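You operate a simulated robot arm through the tools that you are given. There is no shell and no other tool.

The job below is to be done with a simulated robot arm. You get a single attempt, and the scene is never put back.

TASK
Swap the orange module in the checker for the green one and press check once.
Fine: stand the orange one on the bench; the carriage ends pushed home. Set down upright: what you pick out. Where these are worked on the way, their far stop is far enough and under half their travel is too little: teal carriage.

The check looks at the end state, three seconds after you hand in, the way a careful person would. Anything else that was tipped, shoved, dropped, spilled or broken makes it a failure.

THE ROBOT
A 6-joint arm with a two-finger parallel gripper, fixed in place. Base frame: the origin is on the floor under the middle of its stand, x ahead of it, y to its left, z up; the work surface is at about z = 0.8. Lengths are in m, angles in degrees, forces in N, time in s.
With the tool pointing down near the work surface it reaches from about 0.24 to 0.66 m from the base axis. Its first joint turns from -166.0 to 166.0 degrees. Payload 1.57 kg.
Tool frame: the origin (TCP) lies between the finger pads and is the grasp point; the fingertips stand 0.03 m ahead of it; z points along the fingers, y is the line along which they close. The gripper opens to 0.11 m. The fingers are 0.024 m wide and 0.012 m thick; the gripper's body (0.048 by 0.112 m) begins 0.078 m behind the TCP.
Orientation is told as [roll, pitch, yaw] about the base's x, y, z axes, in that order, counted from this pose: with the fingers straight down and closing along the base's y, the tool's x points along the base's -x, its y along +y and its z along -z.

THE INTERFACE
- The arm moves only by the tool jog_arm. Its argument "motion" is a list of rows, each a list of 7 numbers: the gripper command, from -1 (fully open) to 1 (shut), values between in proportion, then the shift along the base's x, y, z in m, then the turn, a rotation vector about the base's x, y, z in degrees. In form: [[fingers, tx, ty, tz, ax, ay, az], ...]. A call has 1 to 20 rows; each row shifts and turns the commanded pose from where the row before left it. Each row takes 0.2 s and may step no farther than 0.05 m and 8.6 degrees from the row before; otherwise, or with a gripper value out of range, the whole call is refused. A pose out of reach is approached as far as the arm can. The call stops where the force on the tool passes 60 N (or 10 N more than at its start, if that is more) or the arm is blocked; 0.2 s more then pass. The fingers move at their own pace (about 0.108 m/s each) and stop on an object; they squeeze with about 37 N. The grip force told is the motor's: it shows also when the fingers shut on nothing. Time passes only in rows, and 0.2 s behind the last, so rows that do not move let the fingers close. It gives the time, the measured TCP pose, the force on the tool (base axes), the opening and the grip force at its end, in the units of the frame above (readings bear some noise), with the torque about the TCP (base axes, N m) and any sound that the robot's microphone picked up, and new pictures: "pictures" is both (left out), scene, wrist or none.
- Cameras (640 x 400 px; columns grow to the right, rows downward): "scene" is fixed at [0.4002, -0.5003, 1.5511]; the picture's right is [0.85, -0.52, 0.00], its down [-0.46, -0.77, -0.44] and it looks along [0.23, 0.38, -0.90] (base axes); focal length 321 px, centre (320, 200). "wrist" rides on the gripper at [0.07, 0.016, -0.141] in the tool frame; the picture's right is [-0.23, 0.97, 0.00], its down [-0.85, -0.20, -0.48] and it looks along [-0.47, -0.11, 0.88] (tool axes); focal length 222 px, centre (320, 200). There is no depth. A picture from a camera that has moved, and an enlarged one, comes with that camera's place and axes in the base frame and with its lens.
- raise_lower(by): moves the trunk up (or, below 0, down) by that many m; the arm rides with it, the base frame stays. It gives what a move gives, with no picture.
- inspect(camera, box): a new picture of the part [left, top, right, bottom] of that camera's present view, enlarged. It takes no simulated time.
- finish_job(): hands the job in; it is judged then, once.

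Places have to be worked out from the pictures, the camera data and where the tool is seen. Open the gripper and draw the arm clear of the work before you hand the job in, unless the task says otherwise.

The tools are called after "Request:" as a command line: name --pt "numbers of a row" for each row, then --argument value for the rest, lists and objects as JSON in quotes. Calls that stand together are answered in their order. jog_arm: Moves the arm, as the interface text tells. Its arguments: {"type":"object","properties":{"motion":{"type":"array","items":{"type":"array","items":{"type":"number"}}},"pictures":{"type":"string","enum":["both","scene","wrist","none"]}},"required":["motion"]} The other tools are called the same way: raise_lower (by) moves the trunk up or down; inspect (camera, box) takes an enlarged picture of a part of a camera's view; finish_job () hands the job in.

At the start:

```text
time_s: 0.0
position: [0.446, -0.1646, 1.1266]
tcp_rot: [0.0, 0.0, 0.0]
force: [0.2, -0.5, 0.9]
ft_torque: [-0.01, 0.03, 0.0]
gripper_width: 0.1099
finger_force: 0.0
trunk travel left (down, up): [-0.25, 0.34]
```

scene: 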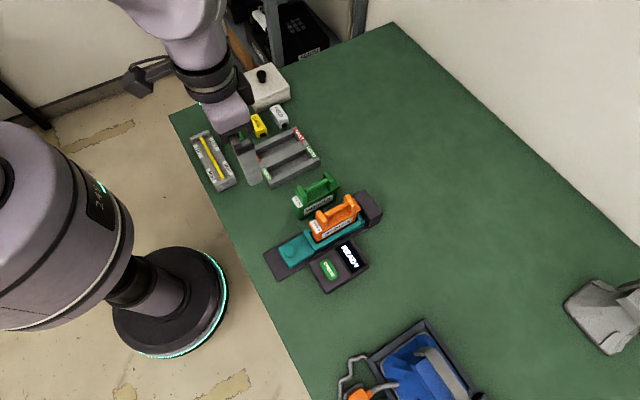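
wrist: 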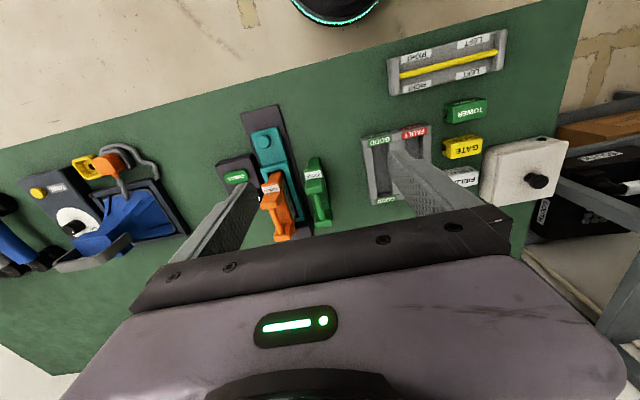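

I start by enlarging the area around the checker in both cameras to understand the layout.

Request:
inspect --camera "scene" --box '[240, 150, 400, 300]'

Request:
inspect --camera "wrist" --box '[200, 90, 360, 250]'

Request:
inspect --camera "scene" --box '[160, 40, 360, 220]'

```text
2.67 times, centred on (320, 225) of scene
camera zoom: at [0.4002, -0.5003, 1.5511], right [0.85, -0.52, 0.0], down [-0.46, -0.77, -0.44], along [0.23, 0.38, -0.9], focal length 856 px, centre (320, 133)
```

zoom: 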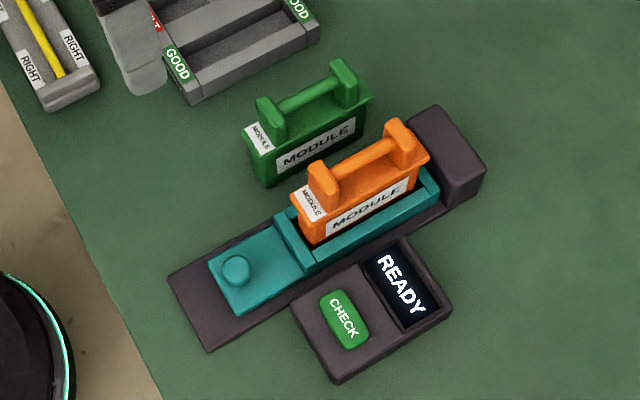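

```text
2.50 times, centred on (280, 170) of wrist
camera zoom: at [0.3762, -0.1469, 1.269], right [0.23, 0.97, 0.0], down [0.85, -0.2, 0.48], along [0.47, -0.11, -0.88], focal length 555 px, centre (420, 275)
```

zoom: 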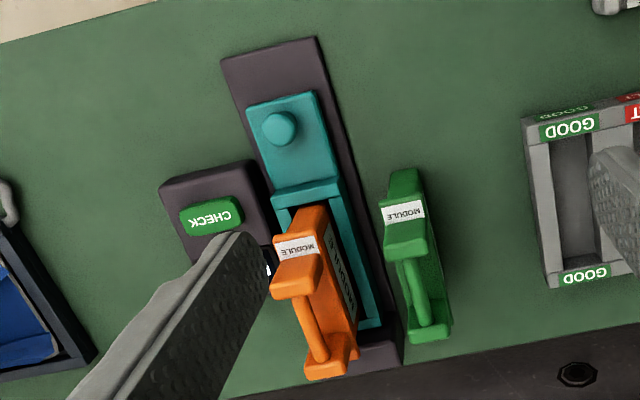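

```text
2.22 times, centred on (260, 130) of scene
camera zoom: at [0.4002, -0.5003, 1.5511], right [0.85, -0.52, 0.0], down [-0.46, -0.77, -0.44], along [0.23, 0.38, -0.9], focal length 713 px, centre (453, 356)
```

zoom: 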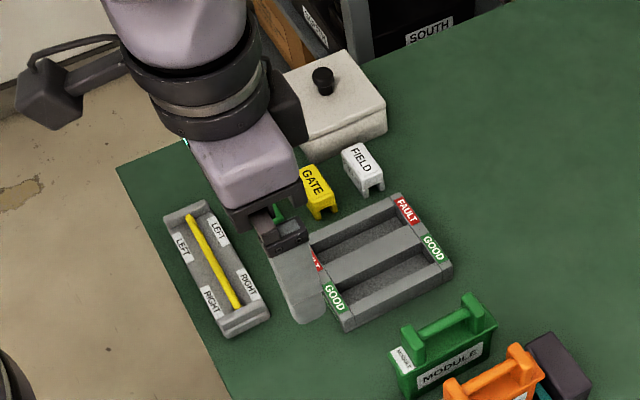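

The pictures show the teal carriage against a dark block at its far end with orange in it (handle top near [0.576, -0.271, 0.94]), green standing beside it (near [0.575, -0.195, 0.92]), a knob near [0.454, -0.275, 0.85] and the CHECK button near [0.51, -0.356, 0.836]. I move back and half-close the gripper for a closer look from the wrist camera.

Request:
jog_arm --pt "0 -0.02 -0.03 -0.02 0 0 0" --pt "0 -0.02 -0.03 -0.02 0 0 0" --pt "0 -0.01 -0.01 -0.02 0 0 0" --pt "0 0 0 0 0 0 0" --pictures "both"

```text
time_s: 1.0
position: [0.3934, -0.2325, 1.0649]
tcp_rot: [0.1, 0.0, 0.0]
force: [-0.3, -0.8, -0.7]
ft_torque: [-0.01, 0.01, 0.0]
gripper_width: 0.0552
finger_force: 0.1
trunk travel left (down, up): [-0.25, 0.34]
camera wrist: at [0.3243, -0.2161, 1.2083], right [0.23, 0.97, 0.0], down [0.85, -0.2, 0.48], along [0.47, -0.11, -0.88], focal length 222 px, centre (320, 200)
```

scene: 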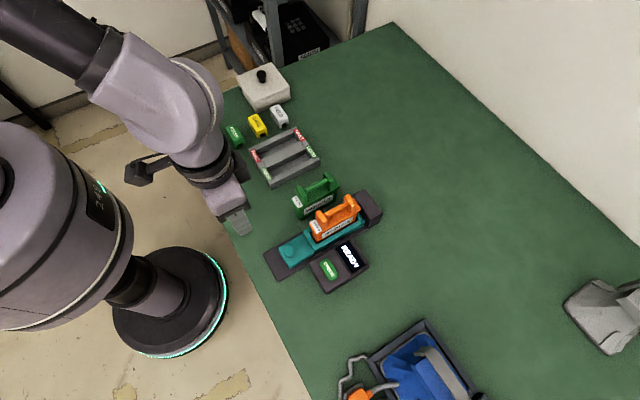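
wrist: 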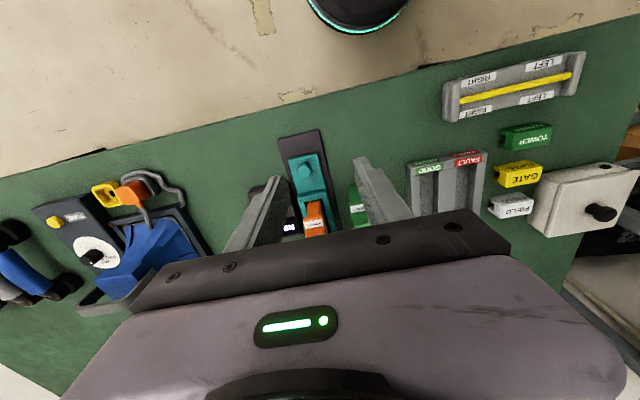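

The arm is now clear of the scene camera's view of the checker, so I enlarge the scene there for accurate pixel measurements.

Request:
inspect --camera "scene" --box '[280, 160, 390, 229]'

Request:
inspect --camera "scene" --box '[255, 220, 375, 295]'

Request:
inspect --camera "wrist" --box '[240, 120, 400, 250]'

```text
5.80 times, centred on (335, 194) of scene
camera zoom: at [0.4002, -0.5003, 1.5511], right [0.85, -0.52, 0.0], down [-0.46, -0.77, -0.44], along [0.23, 0.38, -0.9], focal length 1860 px, centre (233, 232)
```

zoom: 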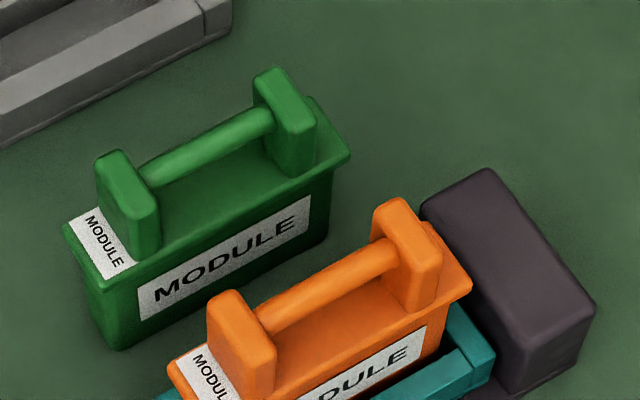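

```text
5.33 times, centred on (315, 258) of scene
camera zoom: at [0.4002, -0.5003, 1.5511], right [0.85, -0.52, 0.0], down [-0.46, -0.77, -0.44], along [0.23, 0.38, -0.9], focal length 1711 px, centre (347, -107)
```

zoom: 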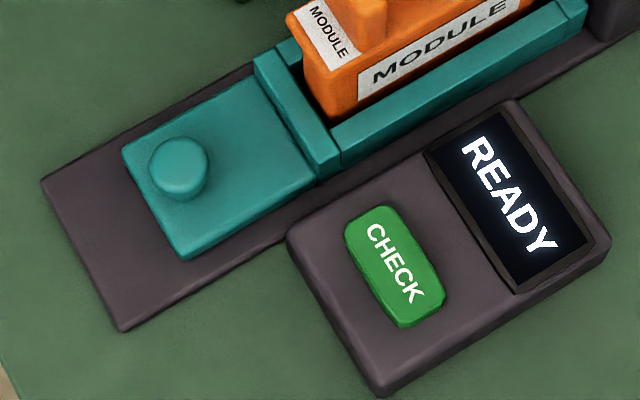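

```text
3.08 times, centred on (320, 185) of wrist
camera zoom: at [0.3243, -0.2161, 1.2083], right [0.23, 0.97, 0.0], down [0.85, -0.2, 0.48], along [0.47, -0.11, -0.88], focal length 684 px, centre (320, 246)
```

zoom: 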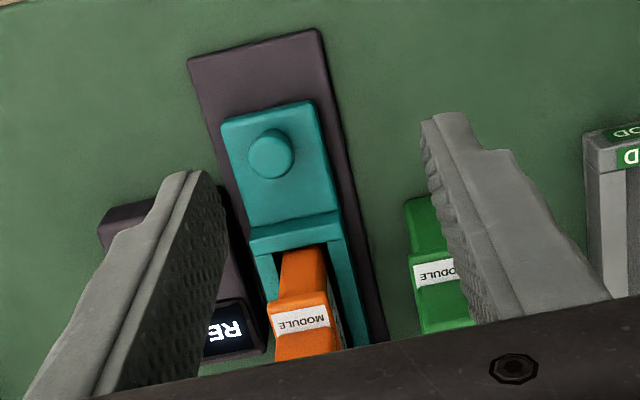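

The knob triangulates to about [0.4535, -0.2745], top z ≈ 0.847, on a carriage top at ≈ 0.822. I move above the knob and pause there to check the alignment before gripping it.

Request:
jog_arm --pt "0 0.03 -0.021 0 0 0 0" --pt "0 0.03 -0.021 0 0 0 0" --pt "0 0 0 -0.045 0 0 0" --pt "0 0 0 -0.045 0 0 0" --pt "0 0 0 -0.045 0 0 0" --pt "0 0 0 0 0 0 0" --pictures "both"

```text
time_s: 2.4
position: [0.4524, -0.277, 0.9295]
tcp_rot: [0.0, 0.0, 0.1]
force: [0.1, -0.2, -0.3]
ft_torque: [0.04, 0.01, -0.01]
gripper_width: 0.0553
finger_force: 0.0
trunk travel left (down, up): [-0.25, 0.34]
camera wrist: at [0.3836, -0.2611, 1.0723], right [0.23, 0.97, 0.0], down [0.85, -0.2, 0.48], along [0.47, -0.11, -0.88], focal length 222 px, centre (320, 200)
```

scene: 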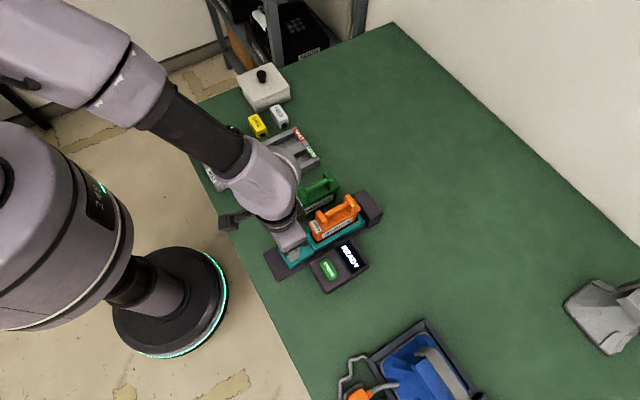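
wrist: 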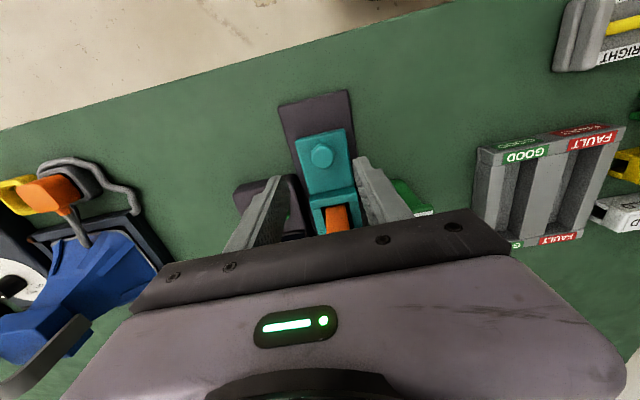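

From here the knob reads at about [0.4525, -0.276], right below the TCP. I lower to z ≈ 0.857 and close on the knob.

Request:
jog_arm --pt "0 0 0 -0.03 0 0 0" --pt "0 0 0 -0.025 0 0 0" --pt "0 0 0 -0.017 0 0 0" --pt "0 0 0 0 0 0 0" --pt "0.6 0 0 0 0 0 0" --pt "1 0 0 0 0 0 0" --pt "1 0 0 0 0 0 0" --pictures "both"

```text
time_s: 4.0
position: [0.4544, -0.2748, 0.8565]
tcp_rot: [0.0, 0.1, 0.0]
force: [1.2, 20.4, -1.5]
ft_torque: [0.35, -0.15, -0.06]
gripper_width: 0.0257
finger_force: 37.0
trunk travel left (down, up): [-0.25, 0.34]
camera wrist: at [0.3863, -0.2582, 1.0005], right [0.23, 0.97, 0.0], down [0.86, -0.2, 0.48], along [0.46, -0.11, -0.88], focal length 222 px, centre (320, 200)
```

scene: 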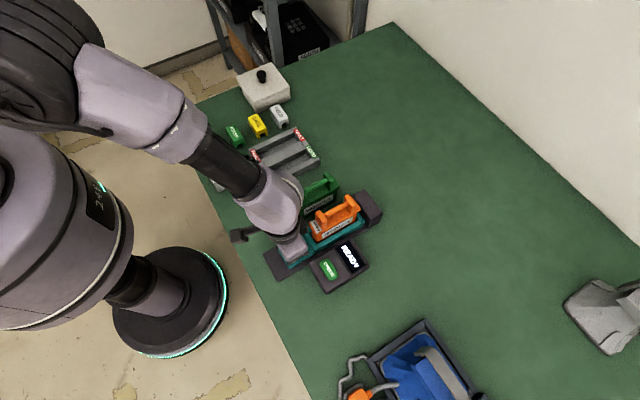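
wrist: 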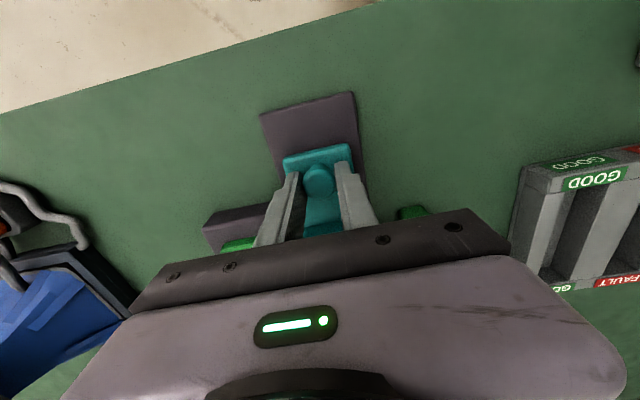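

The knob is gripped (width 0.0257), with about 20 N of sideways load, meaning the knob sits slightly off-centre in y. I ease the arm a little in y to relieve it.

Request:
jog_arm --pt "1 0 0.001 0 0 0 0" --pt "1 0 0 0 0 0 0" --pictures "none"

```text
time_s: 4.6
position: [0.4543, -0.2758, 0.8575]
tcp_rot: [0.0, 0.1, 0.1]
force: [-0.9, 15.2, -17.6]
ft_torque: [0.09, -0.46, -0.05]
gripper_width: 0.0255
finger_force: 36.4
trunk travel left (down, up): [-0.25, 0.34]
```

Request:
jog_arm --pt "1 0 0.002 0 0 0 0" --pt "1 0 0 0 0 0 0" --pictures "none"

```text
time_s: 5.2
position: [0.4553, -0.2749, 0.8563]
tcp_rot: [0.1, 0.1, 0.0]
force: [-8.0, -2.3, -26.8]
ft_torque: [-0.08, 0.23, -0.04]
gripper_width: 0.0257
finger_force: 37.0
trunk travel left (down, up): [-0.25, 0.34]
```

Sideways load is now near zero. I now pull the carriage toward the robot in small steps, watching the force.

Request:
jog_arm --pt "1 -0.004 0 -0.0005 0 0 0" --pt "1 -0.006 0 -0.0005 0 0 0" --pt "1 -0.006 0 0 0 0 0" --pt "1 0 0 0 0 0 0" --pictures "both"

```text
time_s: 6.2
position: [0.4393, -0.2755, 0.858]
tcp_rot: [-0.1, -0.1, 0.1]
force: [0.3, -15.0, -6.2]
ft_torque: [-0.33, -0.62, 0.12]
gripper_width: 0.0257
finger_force: 37.3
trunk travel left (down, up): [-0.25, 0.34]
camera wrist: at [0.3707, -0.2582, 1.0005], right [0.23, 0.97, 0.0], down [0.85, -0.2, 0.48], along [0.47, -0.11, -0.88], focal length 222 px, centre (320, 200)
```

scene: 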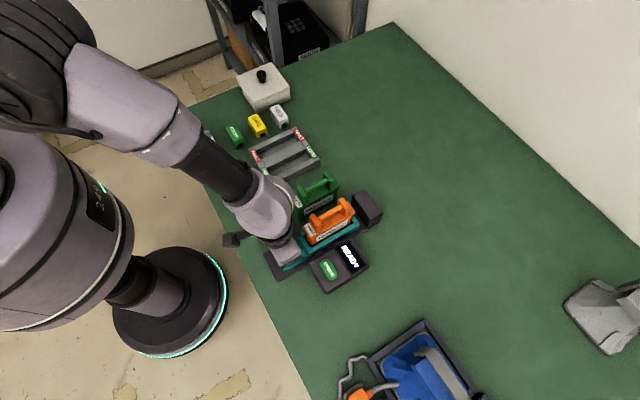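
wrist: 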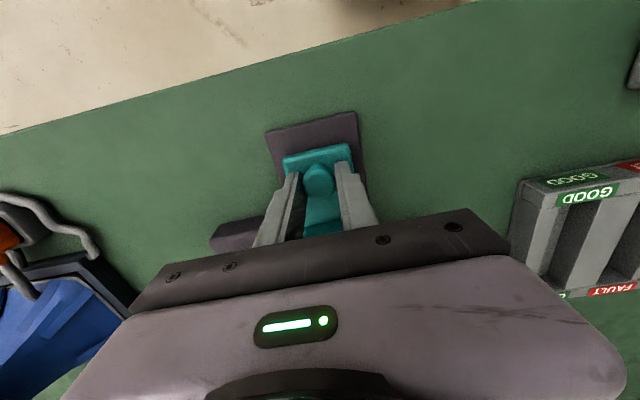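

It slides freely (x moved 16 mm). I continue pulling toward the stop with a small y correction for the −15 N side load.

Request:
jog_arm --pt "1 -0.005 -0.001 0 0 0 0" --pt "1 -0.006 0 0 0 0 0" --pt "1 -0.006 0 0 0 0 0" --pt "1 -0.006 0 0 0 0 0" --pt "1 0 0 0 0 0 0" --pictures "both"

```text
time_s: 7.4
position: [0.4151, -0.2751, 0.8567]
tcp_rot: [0.1, 0.0, 0.1]
force: [0.3, -4.1, -2.3]
ft_torque: [-0.05, -0.47, 0.03]
gripper_width: 0.0257
finger_force: 36.9
trunk travel left (down, up): [-0.25, 0.34]
camera wrist: at [0.3468, -0.2584, 1.0007], right [0.23, 0.97, 0.0], down [0.86, -0.2, 0.48], along [0.47, -0.11, -0.88], focal length 222 px, centre (320, 200)
```

scene: 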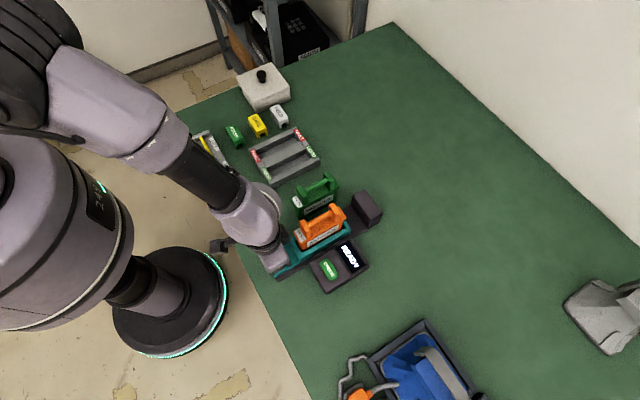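
wrist: 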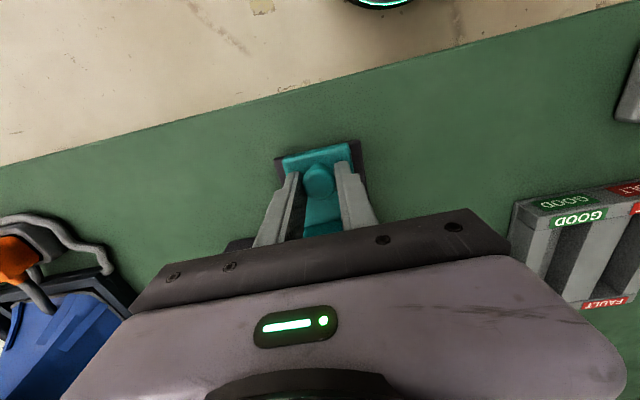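

The carriage is out about 39 mm and still free, nearing the rail's near end. I continue in finer steps to find the stop.

Request:
jog_arm --pt "1 -0.003 0 0 0 0 0" --pt "1 -0.003 0 0 0 0 0" --pt "1 -0.003 0 0 0 0 0" --pt "1 -0.003 0 0 0 0 0" --pt "1 0 0 0 0 0 0" --pictures "both"

```text
time_s: 8.6
position: [0.4051, -0.2762, 0.8576]
tcp_rot: [0.1, -0.2, 0.0]
force: [4.4, -9.8, 5.5]
ft_torque: [-0.2, -0.46, -0.05]
gripper_width: 0.0255
finger_force: 36.8
trunk travel left (down, up): [-0.25, 0.34]
camera wrist: at [0.336, -0.2581, 1.0004], right [0.23, 0.97, 0.0], down [0.85, -0.2, 0.48], along [0.47, -0.11, -0.88], focal length 222 px, centre (320, 200)
```

scene: 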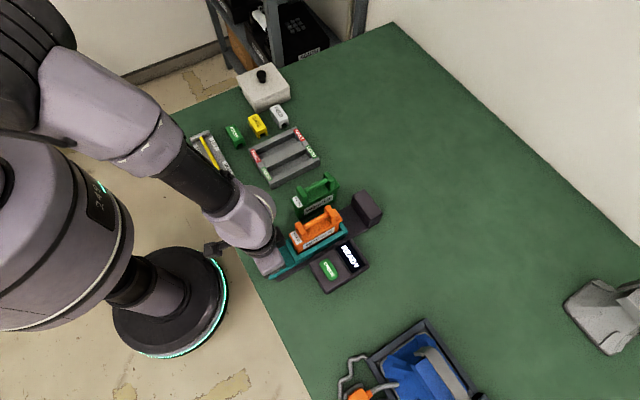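
wrist: 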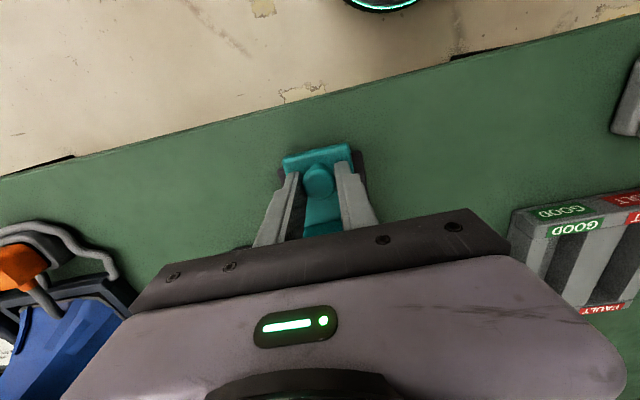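

It moved 10 mm of the commanded 12 with a little +x force, so it may be touching the stop. I try a few more millimetres.

Request:
jog_arm --pt "1 -0.002 0 0 0 0 0" --pt "1 -0.002 0 0 0 0 0" --pt "1 0 0 0 0 0 0" --pictures "none"

```text
time_s: 9.4
position: [0.4028, -0.2747, 0.8579]
tcp_rot: [0.0, 0.0, 0.1]
force: [31.8, -7.1, 5.9]
ft_torque: [-0.1, -0.46, 0.01]
gripper_width: 0.026
finger_force: 37.0
trunk travel left (down, up): [-0.25, 0.34]
```

The +x force rose to 32 N, so that is the far stop (travel ≈ 50 mm). I relax the pull, release the knob and lift up and back.

Request:
jog_arm --pt "1 0.003 0 0 0 0 0" --pt "0.2 0 0 0 0 0 0" --pt "0.2 0 0 0 0 0 0" --pt "0.2 0 0 0.03 0 0 0" --pt "0.2 0 0 0.045 0 0 0" --pt "0.2 -0.01 0 0.045 0 0 0" --pt "0.2 -0.02 0.04 0.045 0 0 0" --pt "0.2 0 0.04 0.02 0 0 0" --pt "0.2 0 0 0 0 0 0" --pictures "both"

Request:
inspect --camera "scene" --box '[260, 160, 390, 241]'

Request:
inspect --camera "scene" --box '[250, 215, 370, 290]'

Request:
inspect --camera "wrist" --box '[240, 90, 400, 250]'

```text
refused: row 7 steps farther than a row can; nothing moved
```

```text
4.92 times, centred on (325, 200) of scene
camera zoom: at [0.4002, -0.5003, 1.5511], right [0.85, -0.52, 0.0], down [-0.46, -0.77, -0.44], along [0.23, 0.38, -0.9], focal length 1580 px, centre (295, 198)
```

zoom: 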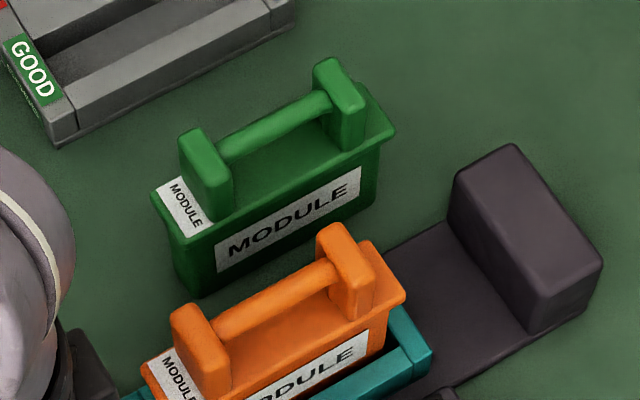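

```text
5.33 times, centred on (310, 252) of scene
camera zoom: at [0.4002, -0.5003, 1.5511], right [0.85, -0.52, 0.0], down [-0.46, -0.77, -0.44], along [0.23, 0.38, -0.9], focal length 1711 px, centre (373, -80)
```

zoom: 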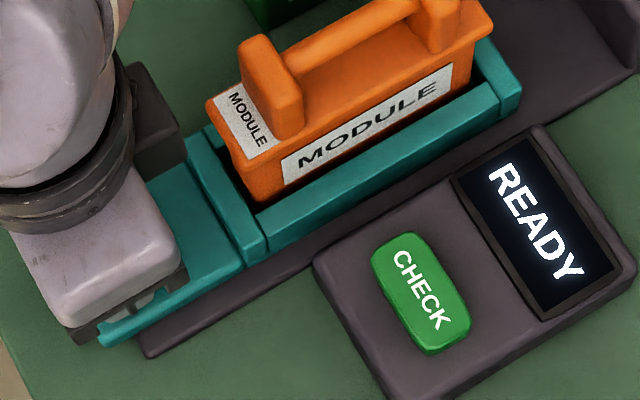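

```text
2.50 times, centred on (320, 170) of wrist
camera zoom: at [0.3339, -0.258, 1.0003], right [0.23, 0.97, 0.0], down [0.86, -0.2, 0.48], along [0.47, -0.11, -0.88], focal length 555 px, centre (320, 275)
```

zoom: 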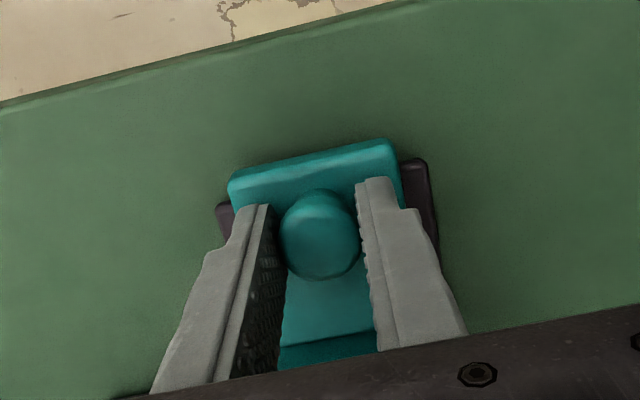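

That call was refused because one row was too long; I redo the release with shorter steps.

Request:
jog_arm --pt "1 0.003 0 0 0 0 0" --pt "0.2 0 0 0 0 0 0" --pt "0.2 0 0 0 0 0 0" --pt "0.2 0 0 0.03 0 0 0" --pt "0.2 0 0 0.045 0 0 0" --pt "0.2 0 0 0.045 0 0 0" --pt "0.2 0 0 0.045 0 0 0" --pt "0.2 -0.02 0.03 0.02 0 0 0" --pt "0.2 -0.02 0.03 0.02 0 0 0" --pt "0.2 0 0 0 0 0 0" --pictures "both"

```text
time_s: 11.6
position: [0.363, -0.2141, 1.0617]
tcp_rot: [0.0, 0.0, 0.0]
force: [-0.6, 1.4, 0.4]
ft_torque: [0.04, 0.04, 0.01]
gripper_width: 0.044
finger_force: 0.1
trunk travel left (down, up): [-0.25, 0.34]
camera wrist: at [0.2937, -0.1974, 1.205], right [0.23, 0.97, 0.0], down [0.85, -0.2, 0.48], along [0.47, -0.11, -0.88], focal length 222 px, centre (320, 200)
```

scene: 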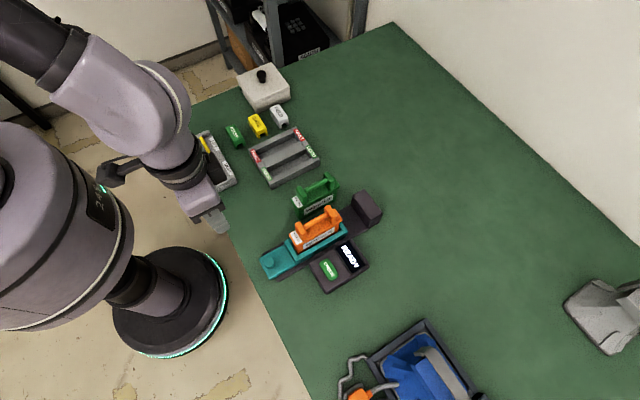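
wrist: 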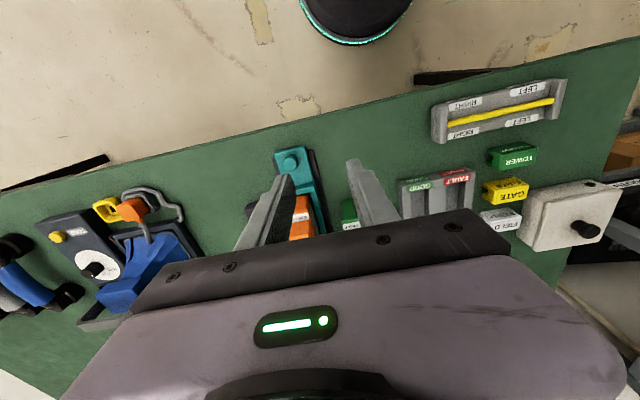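

The carriage stays at its out stop, and orange now sits about 50 mm nearer. I enlarge the scene to measure both modules' handles.

Request:
inspect --camera "scene" --box '[270, 160, 370, 260]'

Request:
inspect --camera "scene" --box '[250, 195, 370, 285]'

```text
4.00 times, centred on (320, 210) of scene
camera zoom: at [0.4002, -0.5003, 1.5511], right [0.85, -0.52, 0.0], down [-0.46, -0.77, -0.44], along [0.23, 0.38, -0.9], focal length 1284 px, centre (320, 160)
```

zoom: 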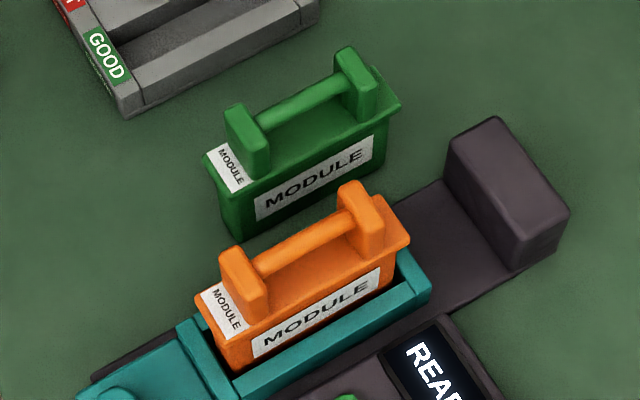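

```text
4.44 times, centred on (310, 240) of scene
camera zoom: at [0.4002, -0.5003, 1.5511], right [0.85, -0.52, 0.0], down [-0.46, -0.77, -0.44], along [0.23, 0.38, -0.9], focal length 1426 px, centre (364, 22)
```

zoom: 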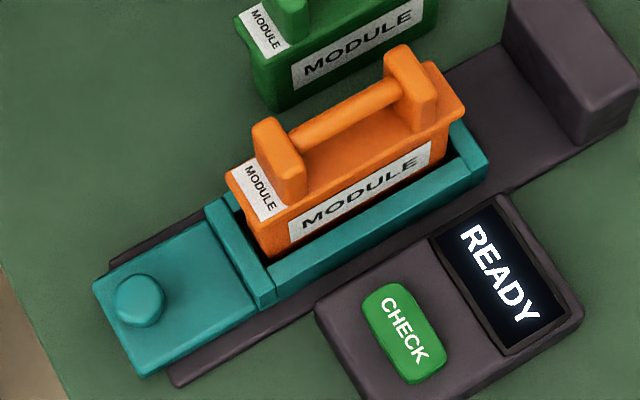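

Orange's handle bar centre comes out at about [0.527, -0.273] with post tops near z 0.938 and flange near 0.905; green at [0.5755, -0.1915]. I hover above orange's handle to verify with the wrist camera.

Request:
jog_arm --pt "0.2 0.041 -0.0148 0 0 0 0" --pt "0.2 0.041 -0.0148 0 0 0 0" --pt "0.2 0.041 -0.0148 0 0 0 0" --pt "0.2 0.041 -0.0148 0 0 0 0" --pt "0.2 0 0 -0.03 0 0 0" --pt "0.2 0 0 0 0 0 0" --pictures "both"

Request:
inspect --camera "wrist" --box '[240, 110, 400, 240]'

```text
time_s: 13.0
position: [0.5259, -0.272, 1.0321]
tcp_rot: [0.0, 0.1, 0.1]
force: [0.7, -1.0, 0.7]
ft_torque: [-0.03, -0.01, -0.03]
gripper_width: 0.0439
finger_force: 0.1
trunk travel left (down, up): [-0.25, 0.34]
camera wrist: at [0.4573, -0.2553, 1.1755], right [0.23, 0.97, 0.0], down [0.85, -0.2, 0.48], along [0.47, -0.11, -0.88], focal length 222 px, centre (320, 200)
```

scene: 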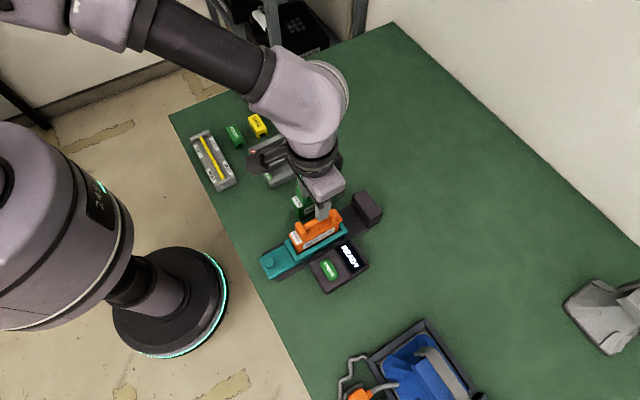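
wrist: 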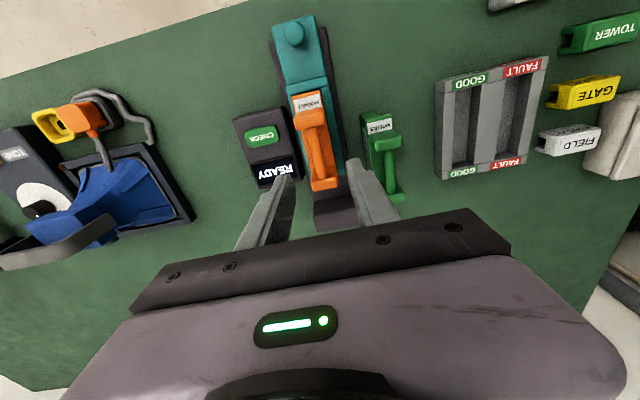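

```text
3.08 times, centred on (320, 175) of wrist
camera zoom: at [0.4573, -0.2553, 1.1755], right [0.23, 0.97, 0.0], down [0.85, -0.2, 0.48], along [0.47, -0.11, -0.88], focal length 684 px, centre (320, 277)
```

zoom: 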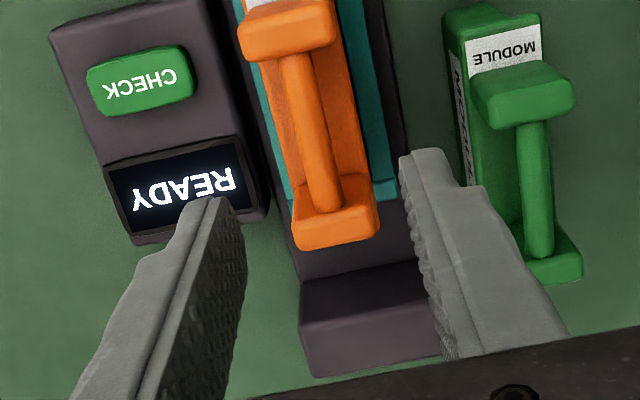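

The wrist view puts the bar centre at about [0.5290, -0.2755], running along x with free span ≈ 0.503–0.556, so the fingers fit between the posts. I shift slightly and descend to z ≈ 0.943, then close.

Request:
jog_arm --pt "0.2 0.002 -0.002 -0.03 0 0 0" --pt "0.2 0 0 -0.03 0 0 0" --pt "0.2 0 0 -0.019 0 0 0" --pt "0.2 0 0 -0.01 0 0 0" --pt "0.2 0 0 0 0 0 0" --pictures "both"

Request:
inspect --camera "wrist" --box '[240, 110, 400, 240]'

Request:
inspect --camera "scene" --box '[270, 160, 370, 260]'

```text
time_s: 14.2
position: [0.527, -0.2755, 0.9444]
tcp_rot: [-0.1, 0.0, 0.1]
force: [0.3, -0.3, 0.2]
ft_torque: [0.0, 0.01, 0.0]
gripper_width: 0.044
finger_force: 0.1
trunk travel left (down, up): [-0.25, 0.34]
camera wrist: at [0.4589, -0.2586, 1.087], right [0.23, 0.97, 0.0], down [0.85, -0.2, 0.48], along [0.47, -0.11, -0.88], focal length 222 px, centre (320, 200)
```

scene: 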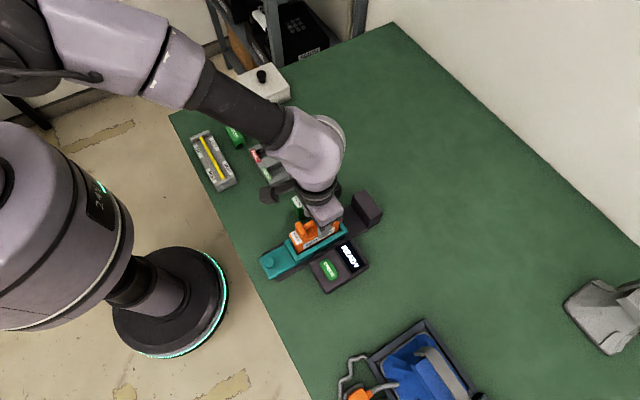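
wrist: 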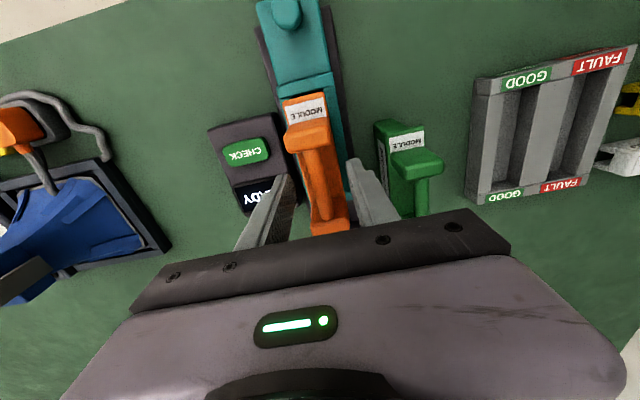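

```text
3.08 times, centred on (320, 175) of wrist
camera zoom: at [0.4589, -0.2586, 1.087], right [0.23, 0.97, 0.0], down [0.85, -0.2, 0.48], along [0.47, -0.11, -0.88], focal length 684 px, centre (320, 277)
```

zoom: 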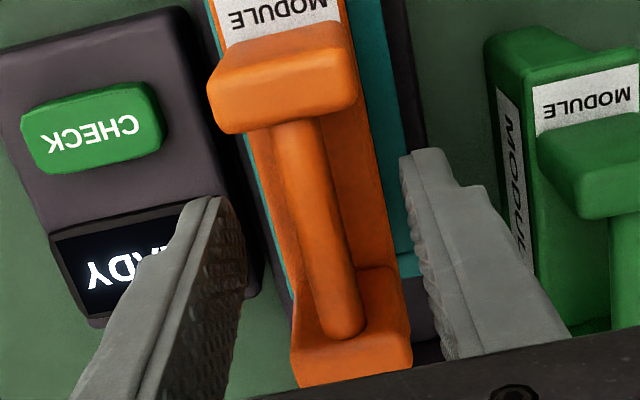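

```text
4.00 times, centred on (320, 210) of scene
camera zoom: at [0.4002, -0.5003, 1.5511], right [0.85, -0.52, 0.0], down [-0.46, -0.77, -0.44], along [0.23, 0.38, -0.9], focal length 1284 px, centre (320, 160)
```

zoom: 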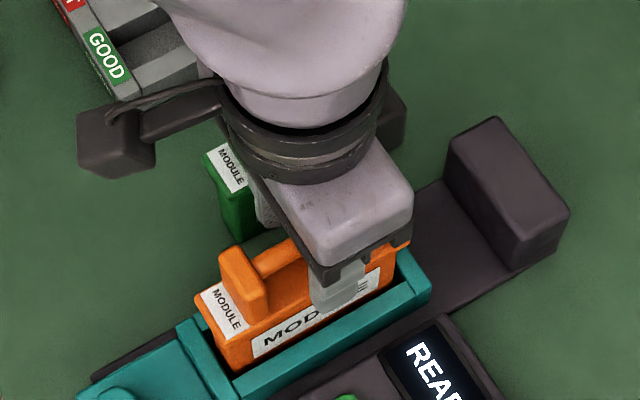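

Position reads [0.527, -0.2755, 0.9444] with no contact, and the wrist view shows the bar midway between the fingers. I close on the bar.

Request:
jog_arm --pt "0.6 0 0 0 0 0 0" --pt "1 0 0 0 0 0 0" --pt "1 0 0 0 0 0 0" --pt "1 0 0 0 0 0 0" --pictures "wrist"

Request:
inspect --camera "wrist" --box '[240, 110, 400, 240]'

```text
time_s: 15.2
position: [0.5285, -0.2752, 0.9445]
tcp_rot: [0.0, 0.0, 0.0]
force: [0.6, 0.3, 0.2]
ft_torque: [-0.01, -0.05, 0.01]
gripper_width: 0.0114
finger_force: 29.1
trunk travel left (down, up): [-0.25, 0.34]
camera wrist: at [0.4589, -0.2586, 1.0871], right [0.23, 0.97, 0.0], down [0.85, -0.2, 0.48], along [0.47, -0.11, -0.88], focal length 222 px, centre (320, 200)
```

wrist: 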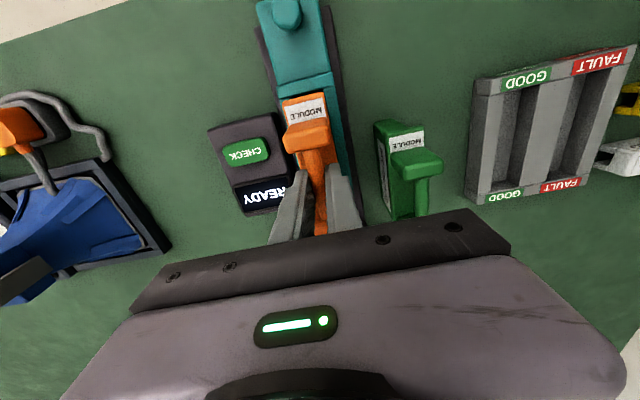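

```text
3.08 times, centred on (320, 175) of wrist
camera zoom: at [0.4589, -0.2586, 1.0871], right [0.23, 0.97, 0.0], down [0.85, -0.2, 0.48], along [0.47, -0.11, -0.88], focal length 684 px, centre (320, 277)
```

zoom: 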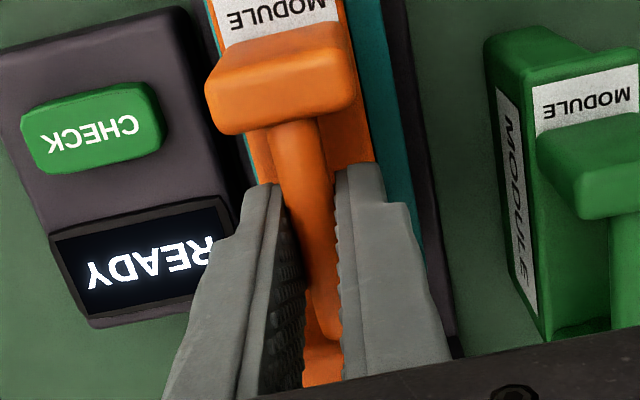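

The bar is gripped (width 0.0114) between the posts. I lift a little first and check the load.

Request:
jog_arm --pt "1 0 0 0 0 0 0" --pt "1 0 0 0.004 0 0 0" --pt "1 0 0 0.008 0 0 0" --pt "1 0 0 0.008 0 0 0" --pt "1 0 0 0 0 0 0" --pictures "both"

Request:
inspect --camera "scene" --box '[260, 180, 370, 280]'

```text
time_s: 16.4
position: [0.5286, -0.2763, 0.963]
tcp_rot: [0.0, -0.1, 0.1]
force: [0.5, 0.0, -3.1]
ft_torque: [-0.02, 0.02, -0.02]
gripper_width: 0.0116
finger_force: 28.4
trunk travel left (down, up): [-0.25, 0.34]
camera wrist: at [0.46, -0.2601, 1.1065], right [0.23, 0.97, 0.0], down [0.86, -0.2, 0.48], along [0.47, -0.11, -0.88], focal length 222 px, centre (320, 200)
```

scene: 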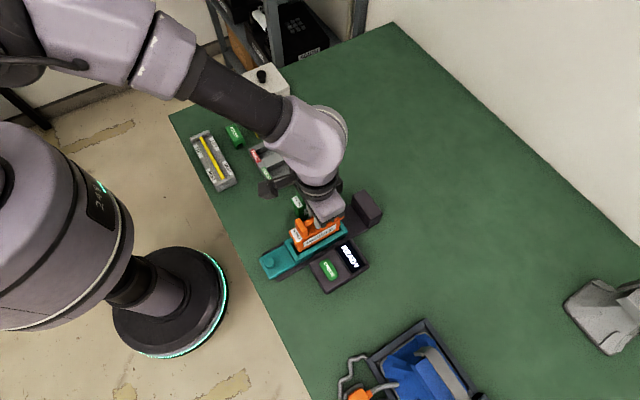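
wrist: 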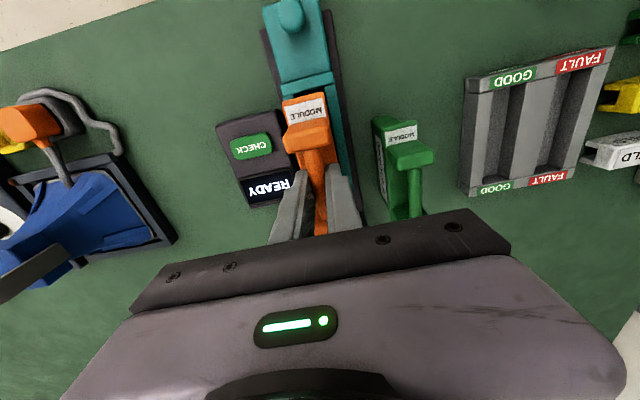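

```text
4.00 times, centred on (315, 230) of scene
camera zoom: at [0.4002, -0.5003, 1.5511], right [0.85, -0.52, 0.0], down [-0.46, -0.77, -0.44], along [0.23, 0.38, -0.9], focal length 1284 px, centre (340, 80)
```

zoom: 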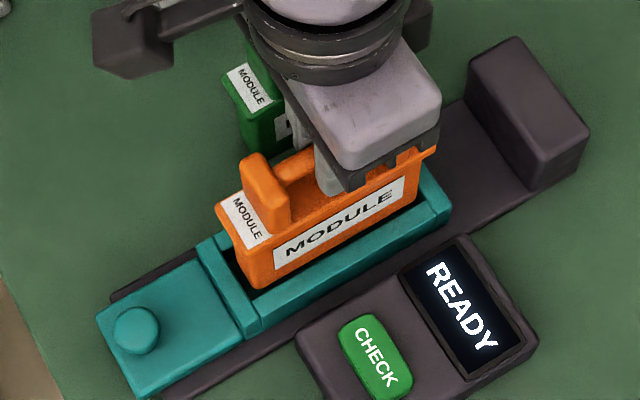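

Orange is rising cleanly with about 3 N of weight. I lift it fully out, move it back along −x clear of everything, then sideways over the free bench near [0.43, -0.155].

Request:
jog_arm --pt "1 0 0 0.02 0 0 0" --pt "1 0 0 0.03 0 0 0" --pt "1 0 0 0.03 0 0 0" --pt "1 0 0 0.01 0 0 0" --pt "1 -0.025 0 0 0 0 0" --pt "1 -0.035 0 0 0 0 0" --pt "1 -0.03 0.01 0 0 0 0" --pt "1 -0.01 0.03 0 0 0 0" --pt "1 0 0.03 0 0 0 0" --pt "1 0 0.03 0 0 0 0" --pt "1 0 0.02 0 0 0 0" --pt "1 0 0 0 0 0 0" --pt "1 0 0 0 0 0 0" --pictures "both"

Request:
inspect --camera "scene" --box '[220, 140, 380, 260]'

```text
time_s: 19.2
position: [0.4306, -0.1555, 1.0548]
tcp_rot: [0.0, 0.1, -0.1]
force: [-0.5, 0.4, -2.2]
ft_torque: [-0.01, -0.01, -0.01]
gripper_width: 0.0115
finger_force: 28.7
trunk travel left (down, up): [-0.25, 0.34]
camera wrist: at [0.3622, -0.1378, 1.199], right [0.23, 0.97, 0.0], down [0.85, -0.2, 0.48], along [0.47, -0.11, -0.88], focal length 222 px, centre (320, 200)
```

scene: 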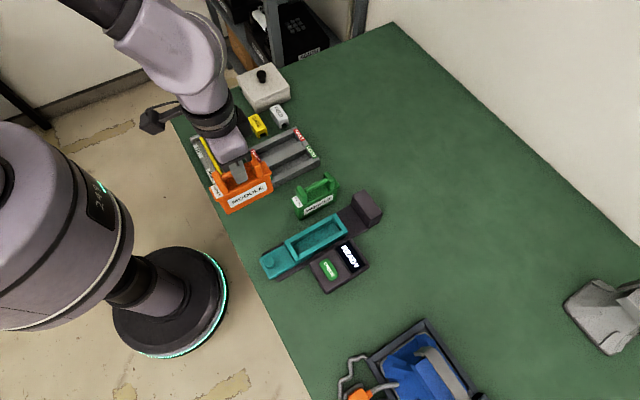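
wrist: 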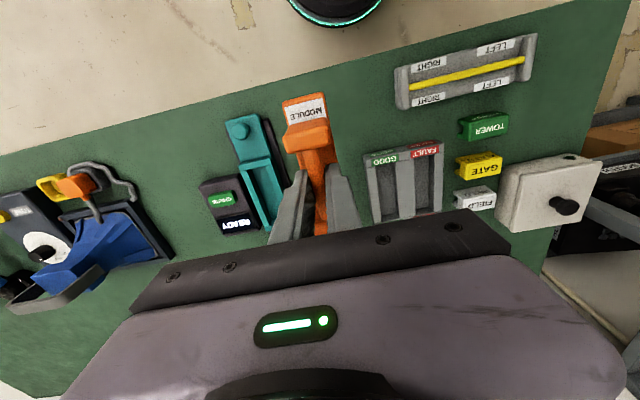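

```text
3.33 times, centred on (300, 200) of scene
camera zoom: at [0.4002, -0.5003, 1.5511], right [0.85, -0.52, 0.0], down [-0.46, -0.77, -0.44], along [0.23, 0.38, -0.9], focal length 1070 px, centre (387, 200)
```

zoom: 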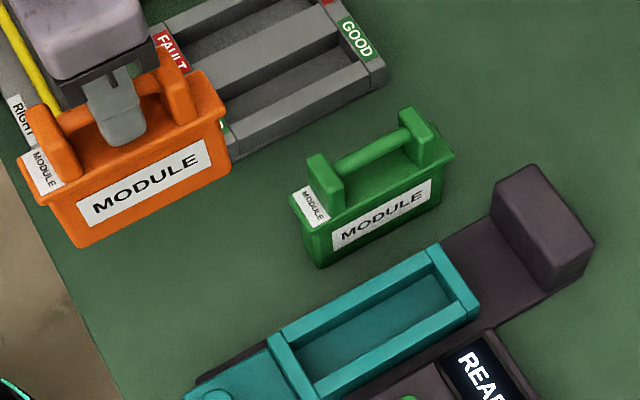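

Orange hangs upright over [0.43, -0.155], and the bench beneath is free of the trays. I lower it quickly to ≈0.945 and then slowly.

Request:
jog_arm --pt "1 0 0 -0.03 0 0 0" --pt "1 0 0 -0.03 0 0 0" --pt "1 0 0 -0.03 0 0 0" --pt "1 0 0 -0.015 0 0 0" --pt "1 0 0 -0.005 0 0 0" --pt "1 0 0 0 0 0 0" --pictures "scene"

Request:
inspect --camera "scene" --box '[200, 140, 330, 240]'

```text
time_s: 20.6
position: [0.4271, -0.1546, 0.946]
tcp_rot: [0.0, 0.0, 0.1]
force: [0.7, 0.1, -2.5]
ft_torque: [-0.04, -0.03, 0.05]
gripper_width: 0.0114
finger_force: 29.1
trunk travel left (down, up): [-0.25, 0.34]
```

scene: 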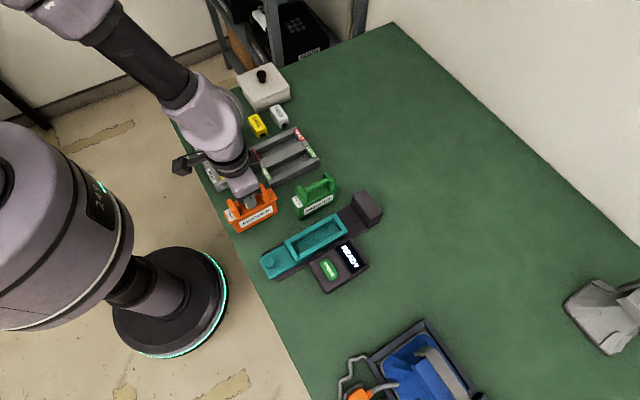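

```text
4.00 times, centred on (265, 190) of scene
camera zoom: at [0.4002, -0.5003, 1.5511], right [0.85, -0.52, 0.0], down [-0.46, -0.77, -0.44], along [0.23, 0.38, -0.9], focal length 1284 px, centre (540, 240)
```

zoom: 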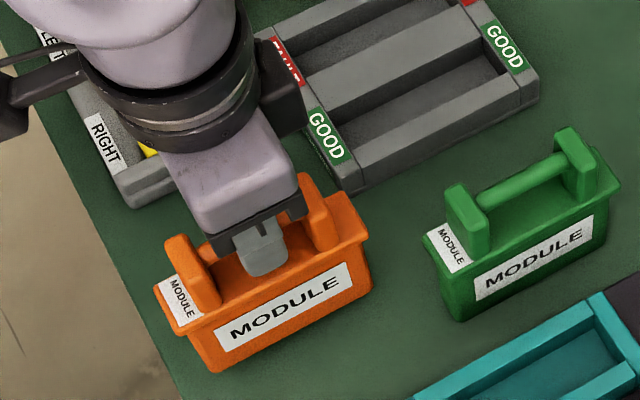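

The footprint would be about 3 cm from the bench edge (x≈0.35), so I nudge +x by 12 mm and then lower slowly in small steps to find the bench.

Request:
jog_arm --pt "1 0.012 0 0 0 0 0" --pt "1 0 0 -0.004 0 0 0" --pt "1 0 0 -0.003 0 0 0" --pt "1 0 0 -0.003 0 0 0" --pt "1 0 0 0 0 0 0" --pictures "none"

```text
time_s: 21.8
position: [0.4411, -0.1543, 0.933]
tcp_rot: [0.0, -0.1, 0.0]
force: [-0.9, -0.8, -2.6]
ft_torque: [-0.05, 0.03, 0.01]
gripper_width: 0.0114
finger_force: 28.8
trunk travel left (down, up): [-0.25, 0.34]
```

No contact yet at z 0.933–0.935; I keep lowering 2 mm at a time.

Request:
jog_arm --pt "1 0 0 -0.002 0 0 0" --pt "1 0 0 -0.002 0 0 0" --pt "1 0 0 0 0 0 0" --pictures "none"

```text
time_s: 22.6
position: [0.4398, -0.1544, 0.9295]
tcp_rot: [0.0, 0.0, 0.0]
force: [0.2, 0.2, -3.7]
ft_torque: [-0.04, 0.0, 0.0]
gripper_width: 0.0114
finger_force: 28.5
trunk travel left (down, up): [-0.25, 0.34]
```

Request:
jog_arm --pt "1 0 0 -0.002 0 0 0" --pt "1 0 0 -0.001 0 0 0" --pt "1 0 0 0 0 0 0" --pictures "scene"

Request:
inspect --camera "scene" --box '[200, 140, 330, 240]'

```text
time_s: 23.4
position: [0.4395, -0.1543, 0.9284]
tcp_rot: [0.0, 0.0, 0.0]
force: [-0.4, 1.3, 4.1]
ft_torque: [0.01, 0.26, 0.01]
gripper_width: 0.0113
finger_force: 28.7
trunk travel left (down, up): [-0.25, 0.34]
```

scene: 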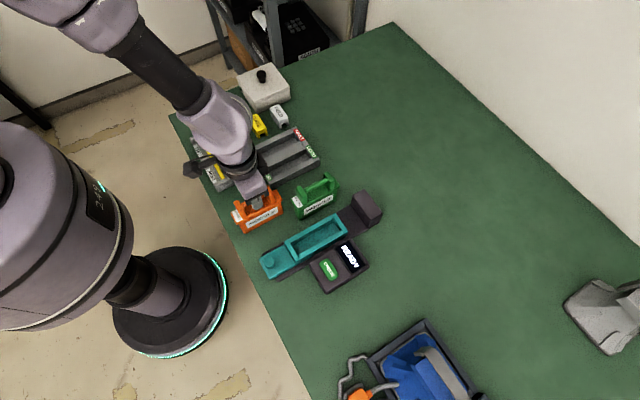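

```text
4.00 times, centred on (265, 190) of scene
camera zoom: at [0.4002, -0.5003, 1.5511], right [0.85, -0.52, 0.0], down [-0.46, -0.77, -0.44], along [0.23, 0.38, -0.9], focal length 1284 px, centre (540, 240)
```

zoom: 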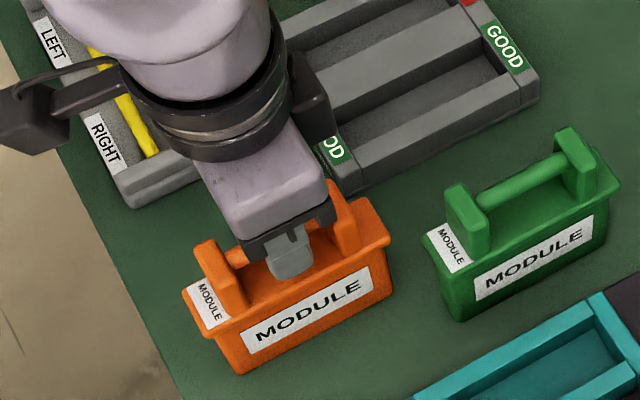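

Contact: the vertical force went from −3 to +4 N at z 0.928. One more millimetre to seat it flat, then I open slightly and retreat upward.

Request:
jog_arm --pt "1 0 0 -0.001 0 0 0" --pt "1 0 0 0 0 0 0" --pt "0.6 0 0 0 0 0 0" --pt "0.4 0 0 0 0 0 0" --pt "0.4 0 0 0 0 0 0" --pictures "both"

Request:
inspect --camera "wrist" --box '[240, 110, 400, 240]'

```text
time_s: 24.6
position: [0.4399, -0.1538, 0.9257]
tcp_rot: [0.0, 0.0, 0.1]
force: [0.5, 0.6, 0.3]
ft_torque: [0.0, 0.01, -0.04]
gripper_width: 0.033
finger_force: 0.0
trunk travel left (down, up): [-0.25, 0.34]
camera wrist: at [0.3715, -0.1376, 1.0691], right [0.23, 0.97, 0.0], down [0.85, -0.2, 0.48], along [0.47, -0.11, -0.88], focal length 222 px, centre (320, 200)
```

scene: 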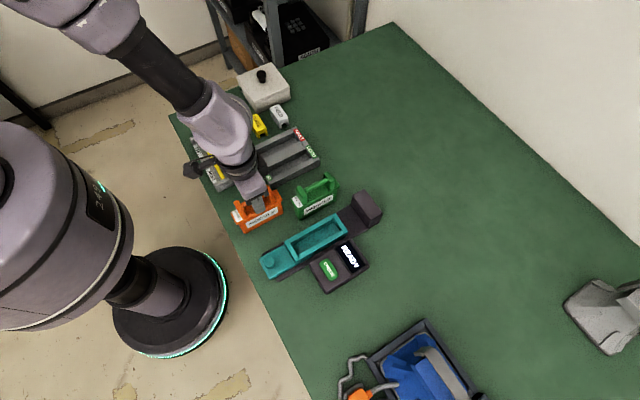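
wrist: 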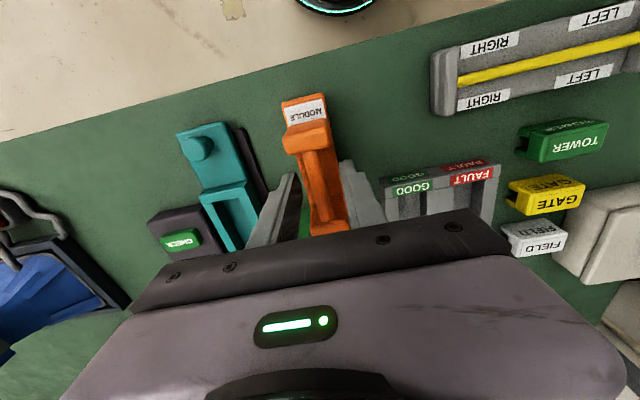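

```text
3.08 times, centred on (320, 175) of wrist
camera zoom: at [0.3715, -0.1376, 1.0691], right [0.23, 0.97, 0.0], down [0.85, -0.2, 0.48], along [0.47, -0.11, -0.88], focal length 684 px, centre (320, 277)
```

zoom: 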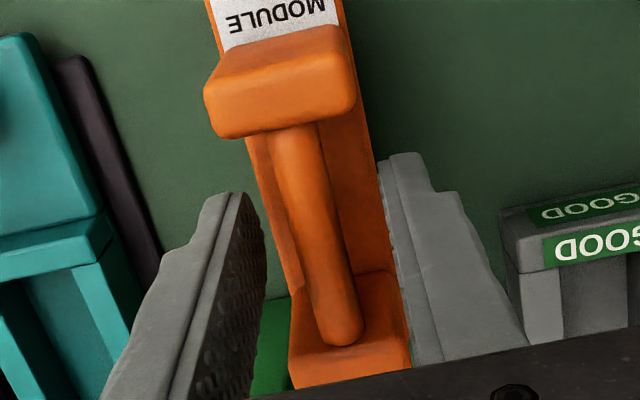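

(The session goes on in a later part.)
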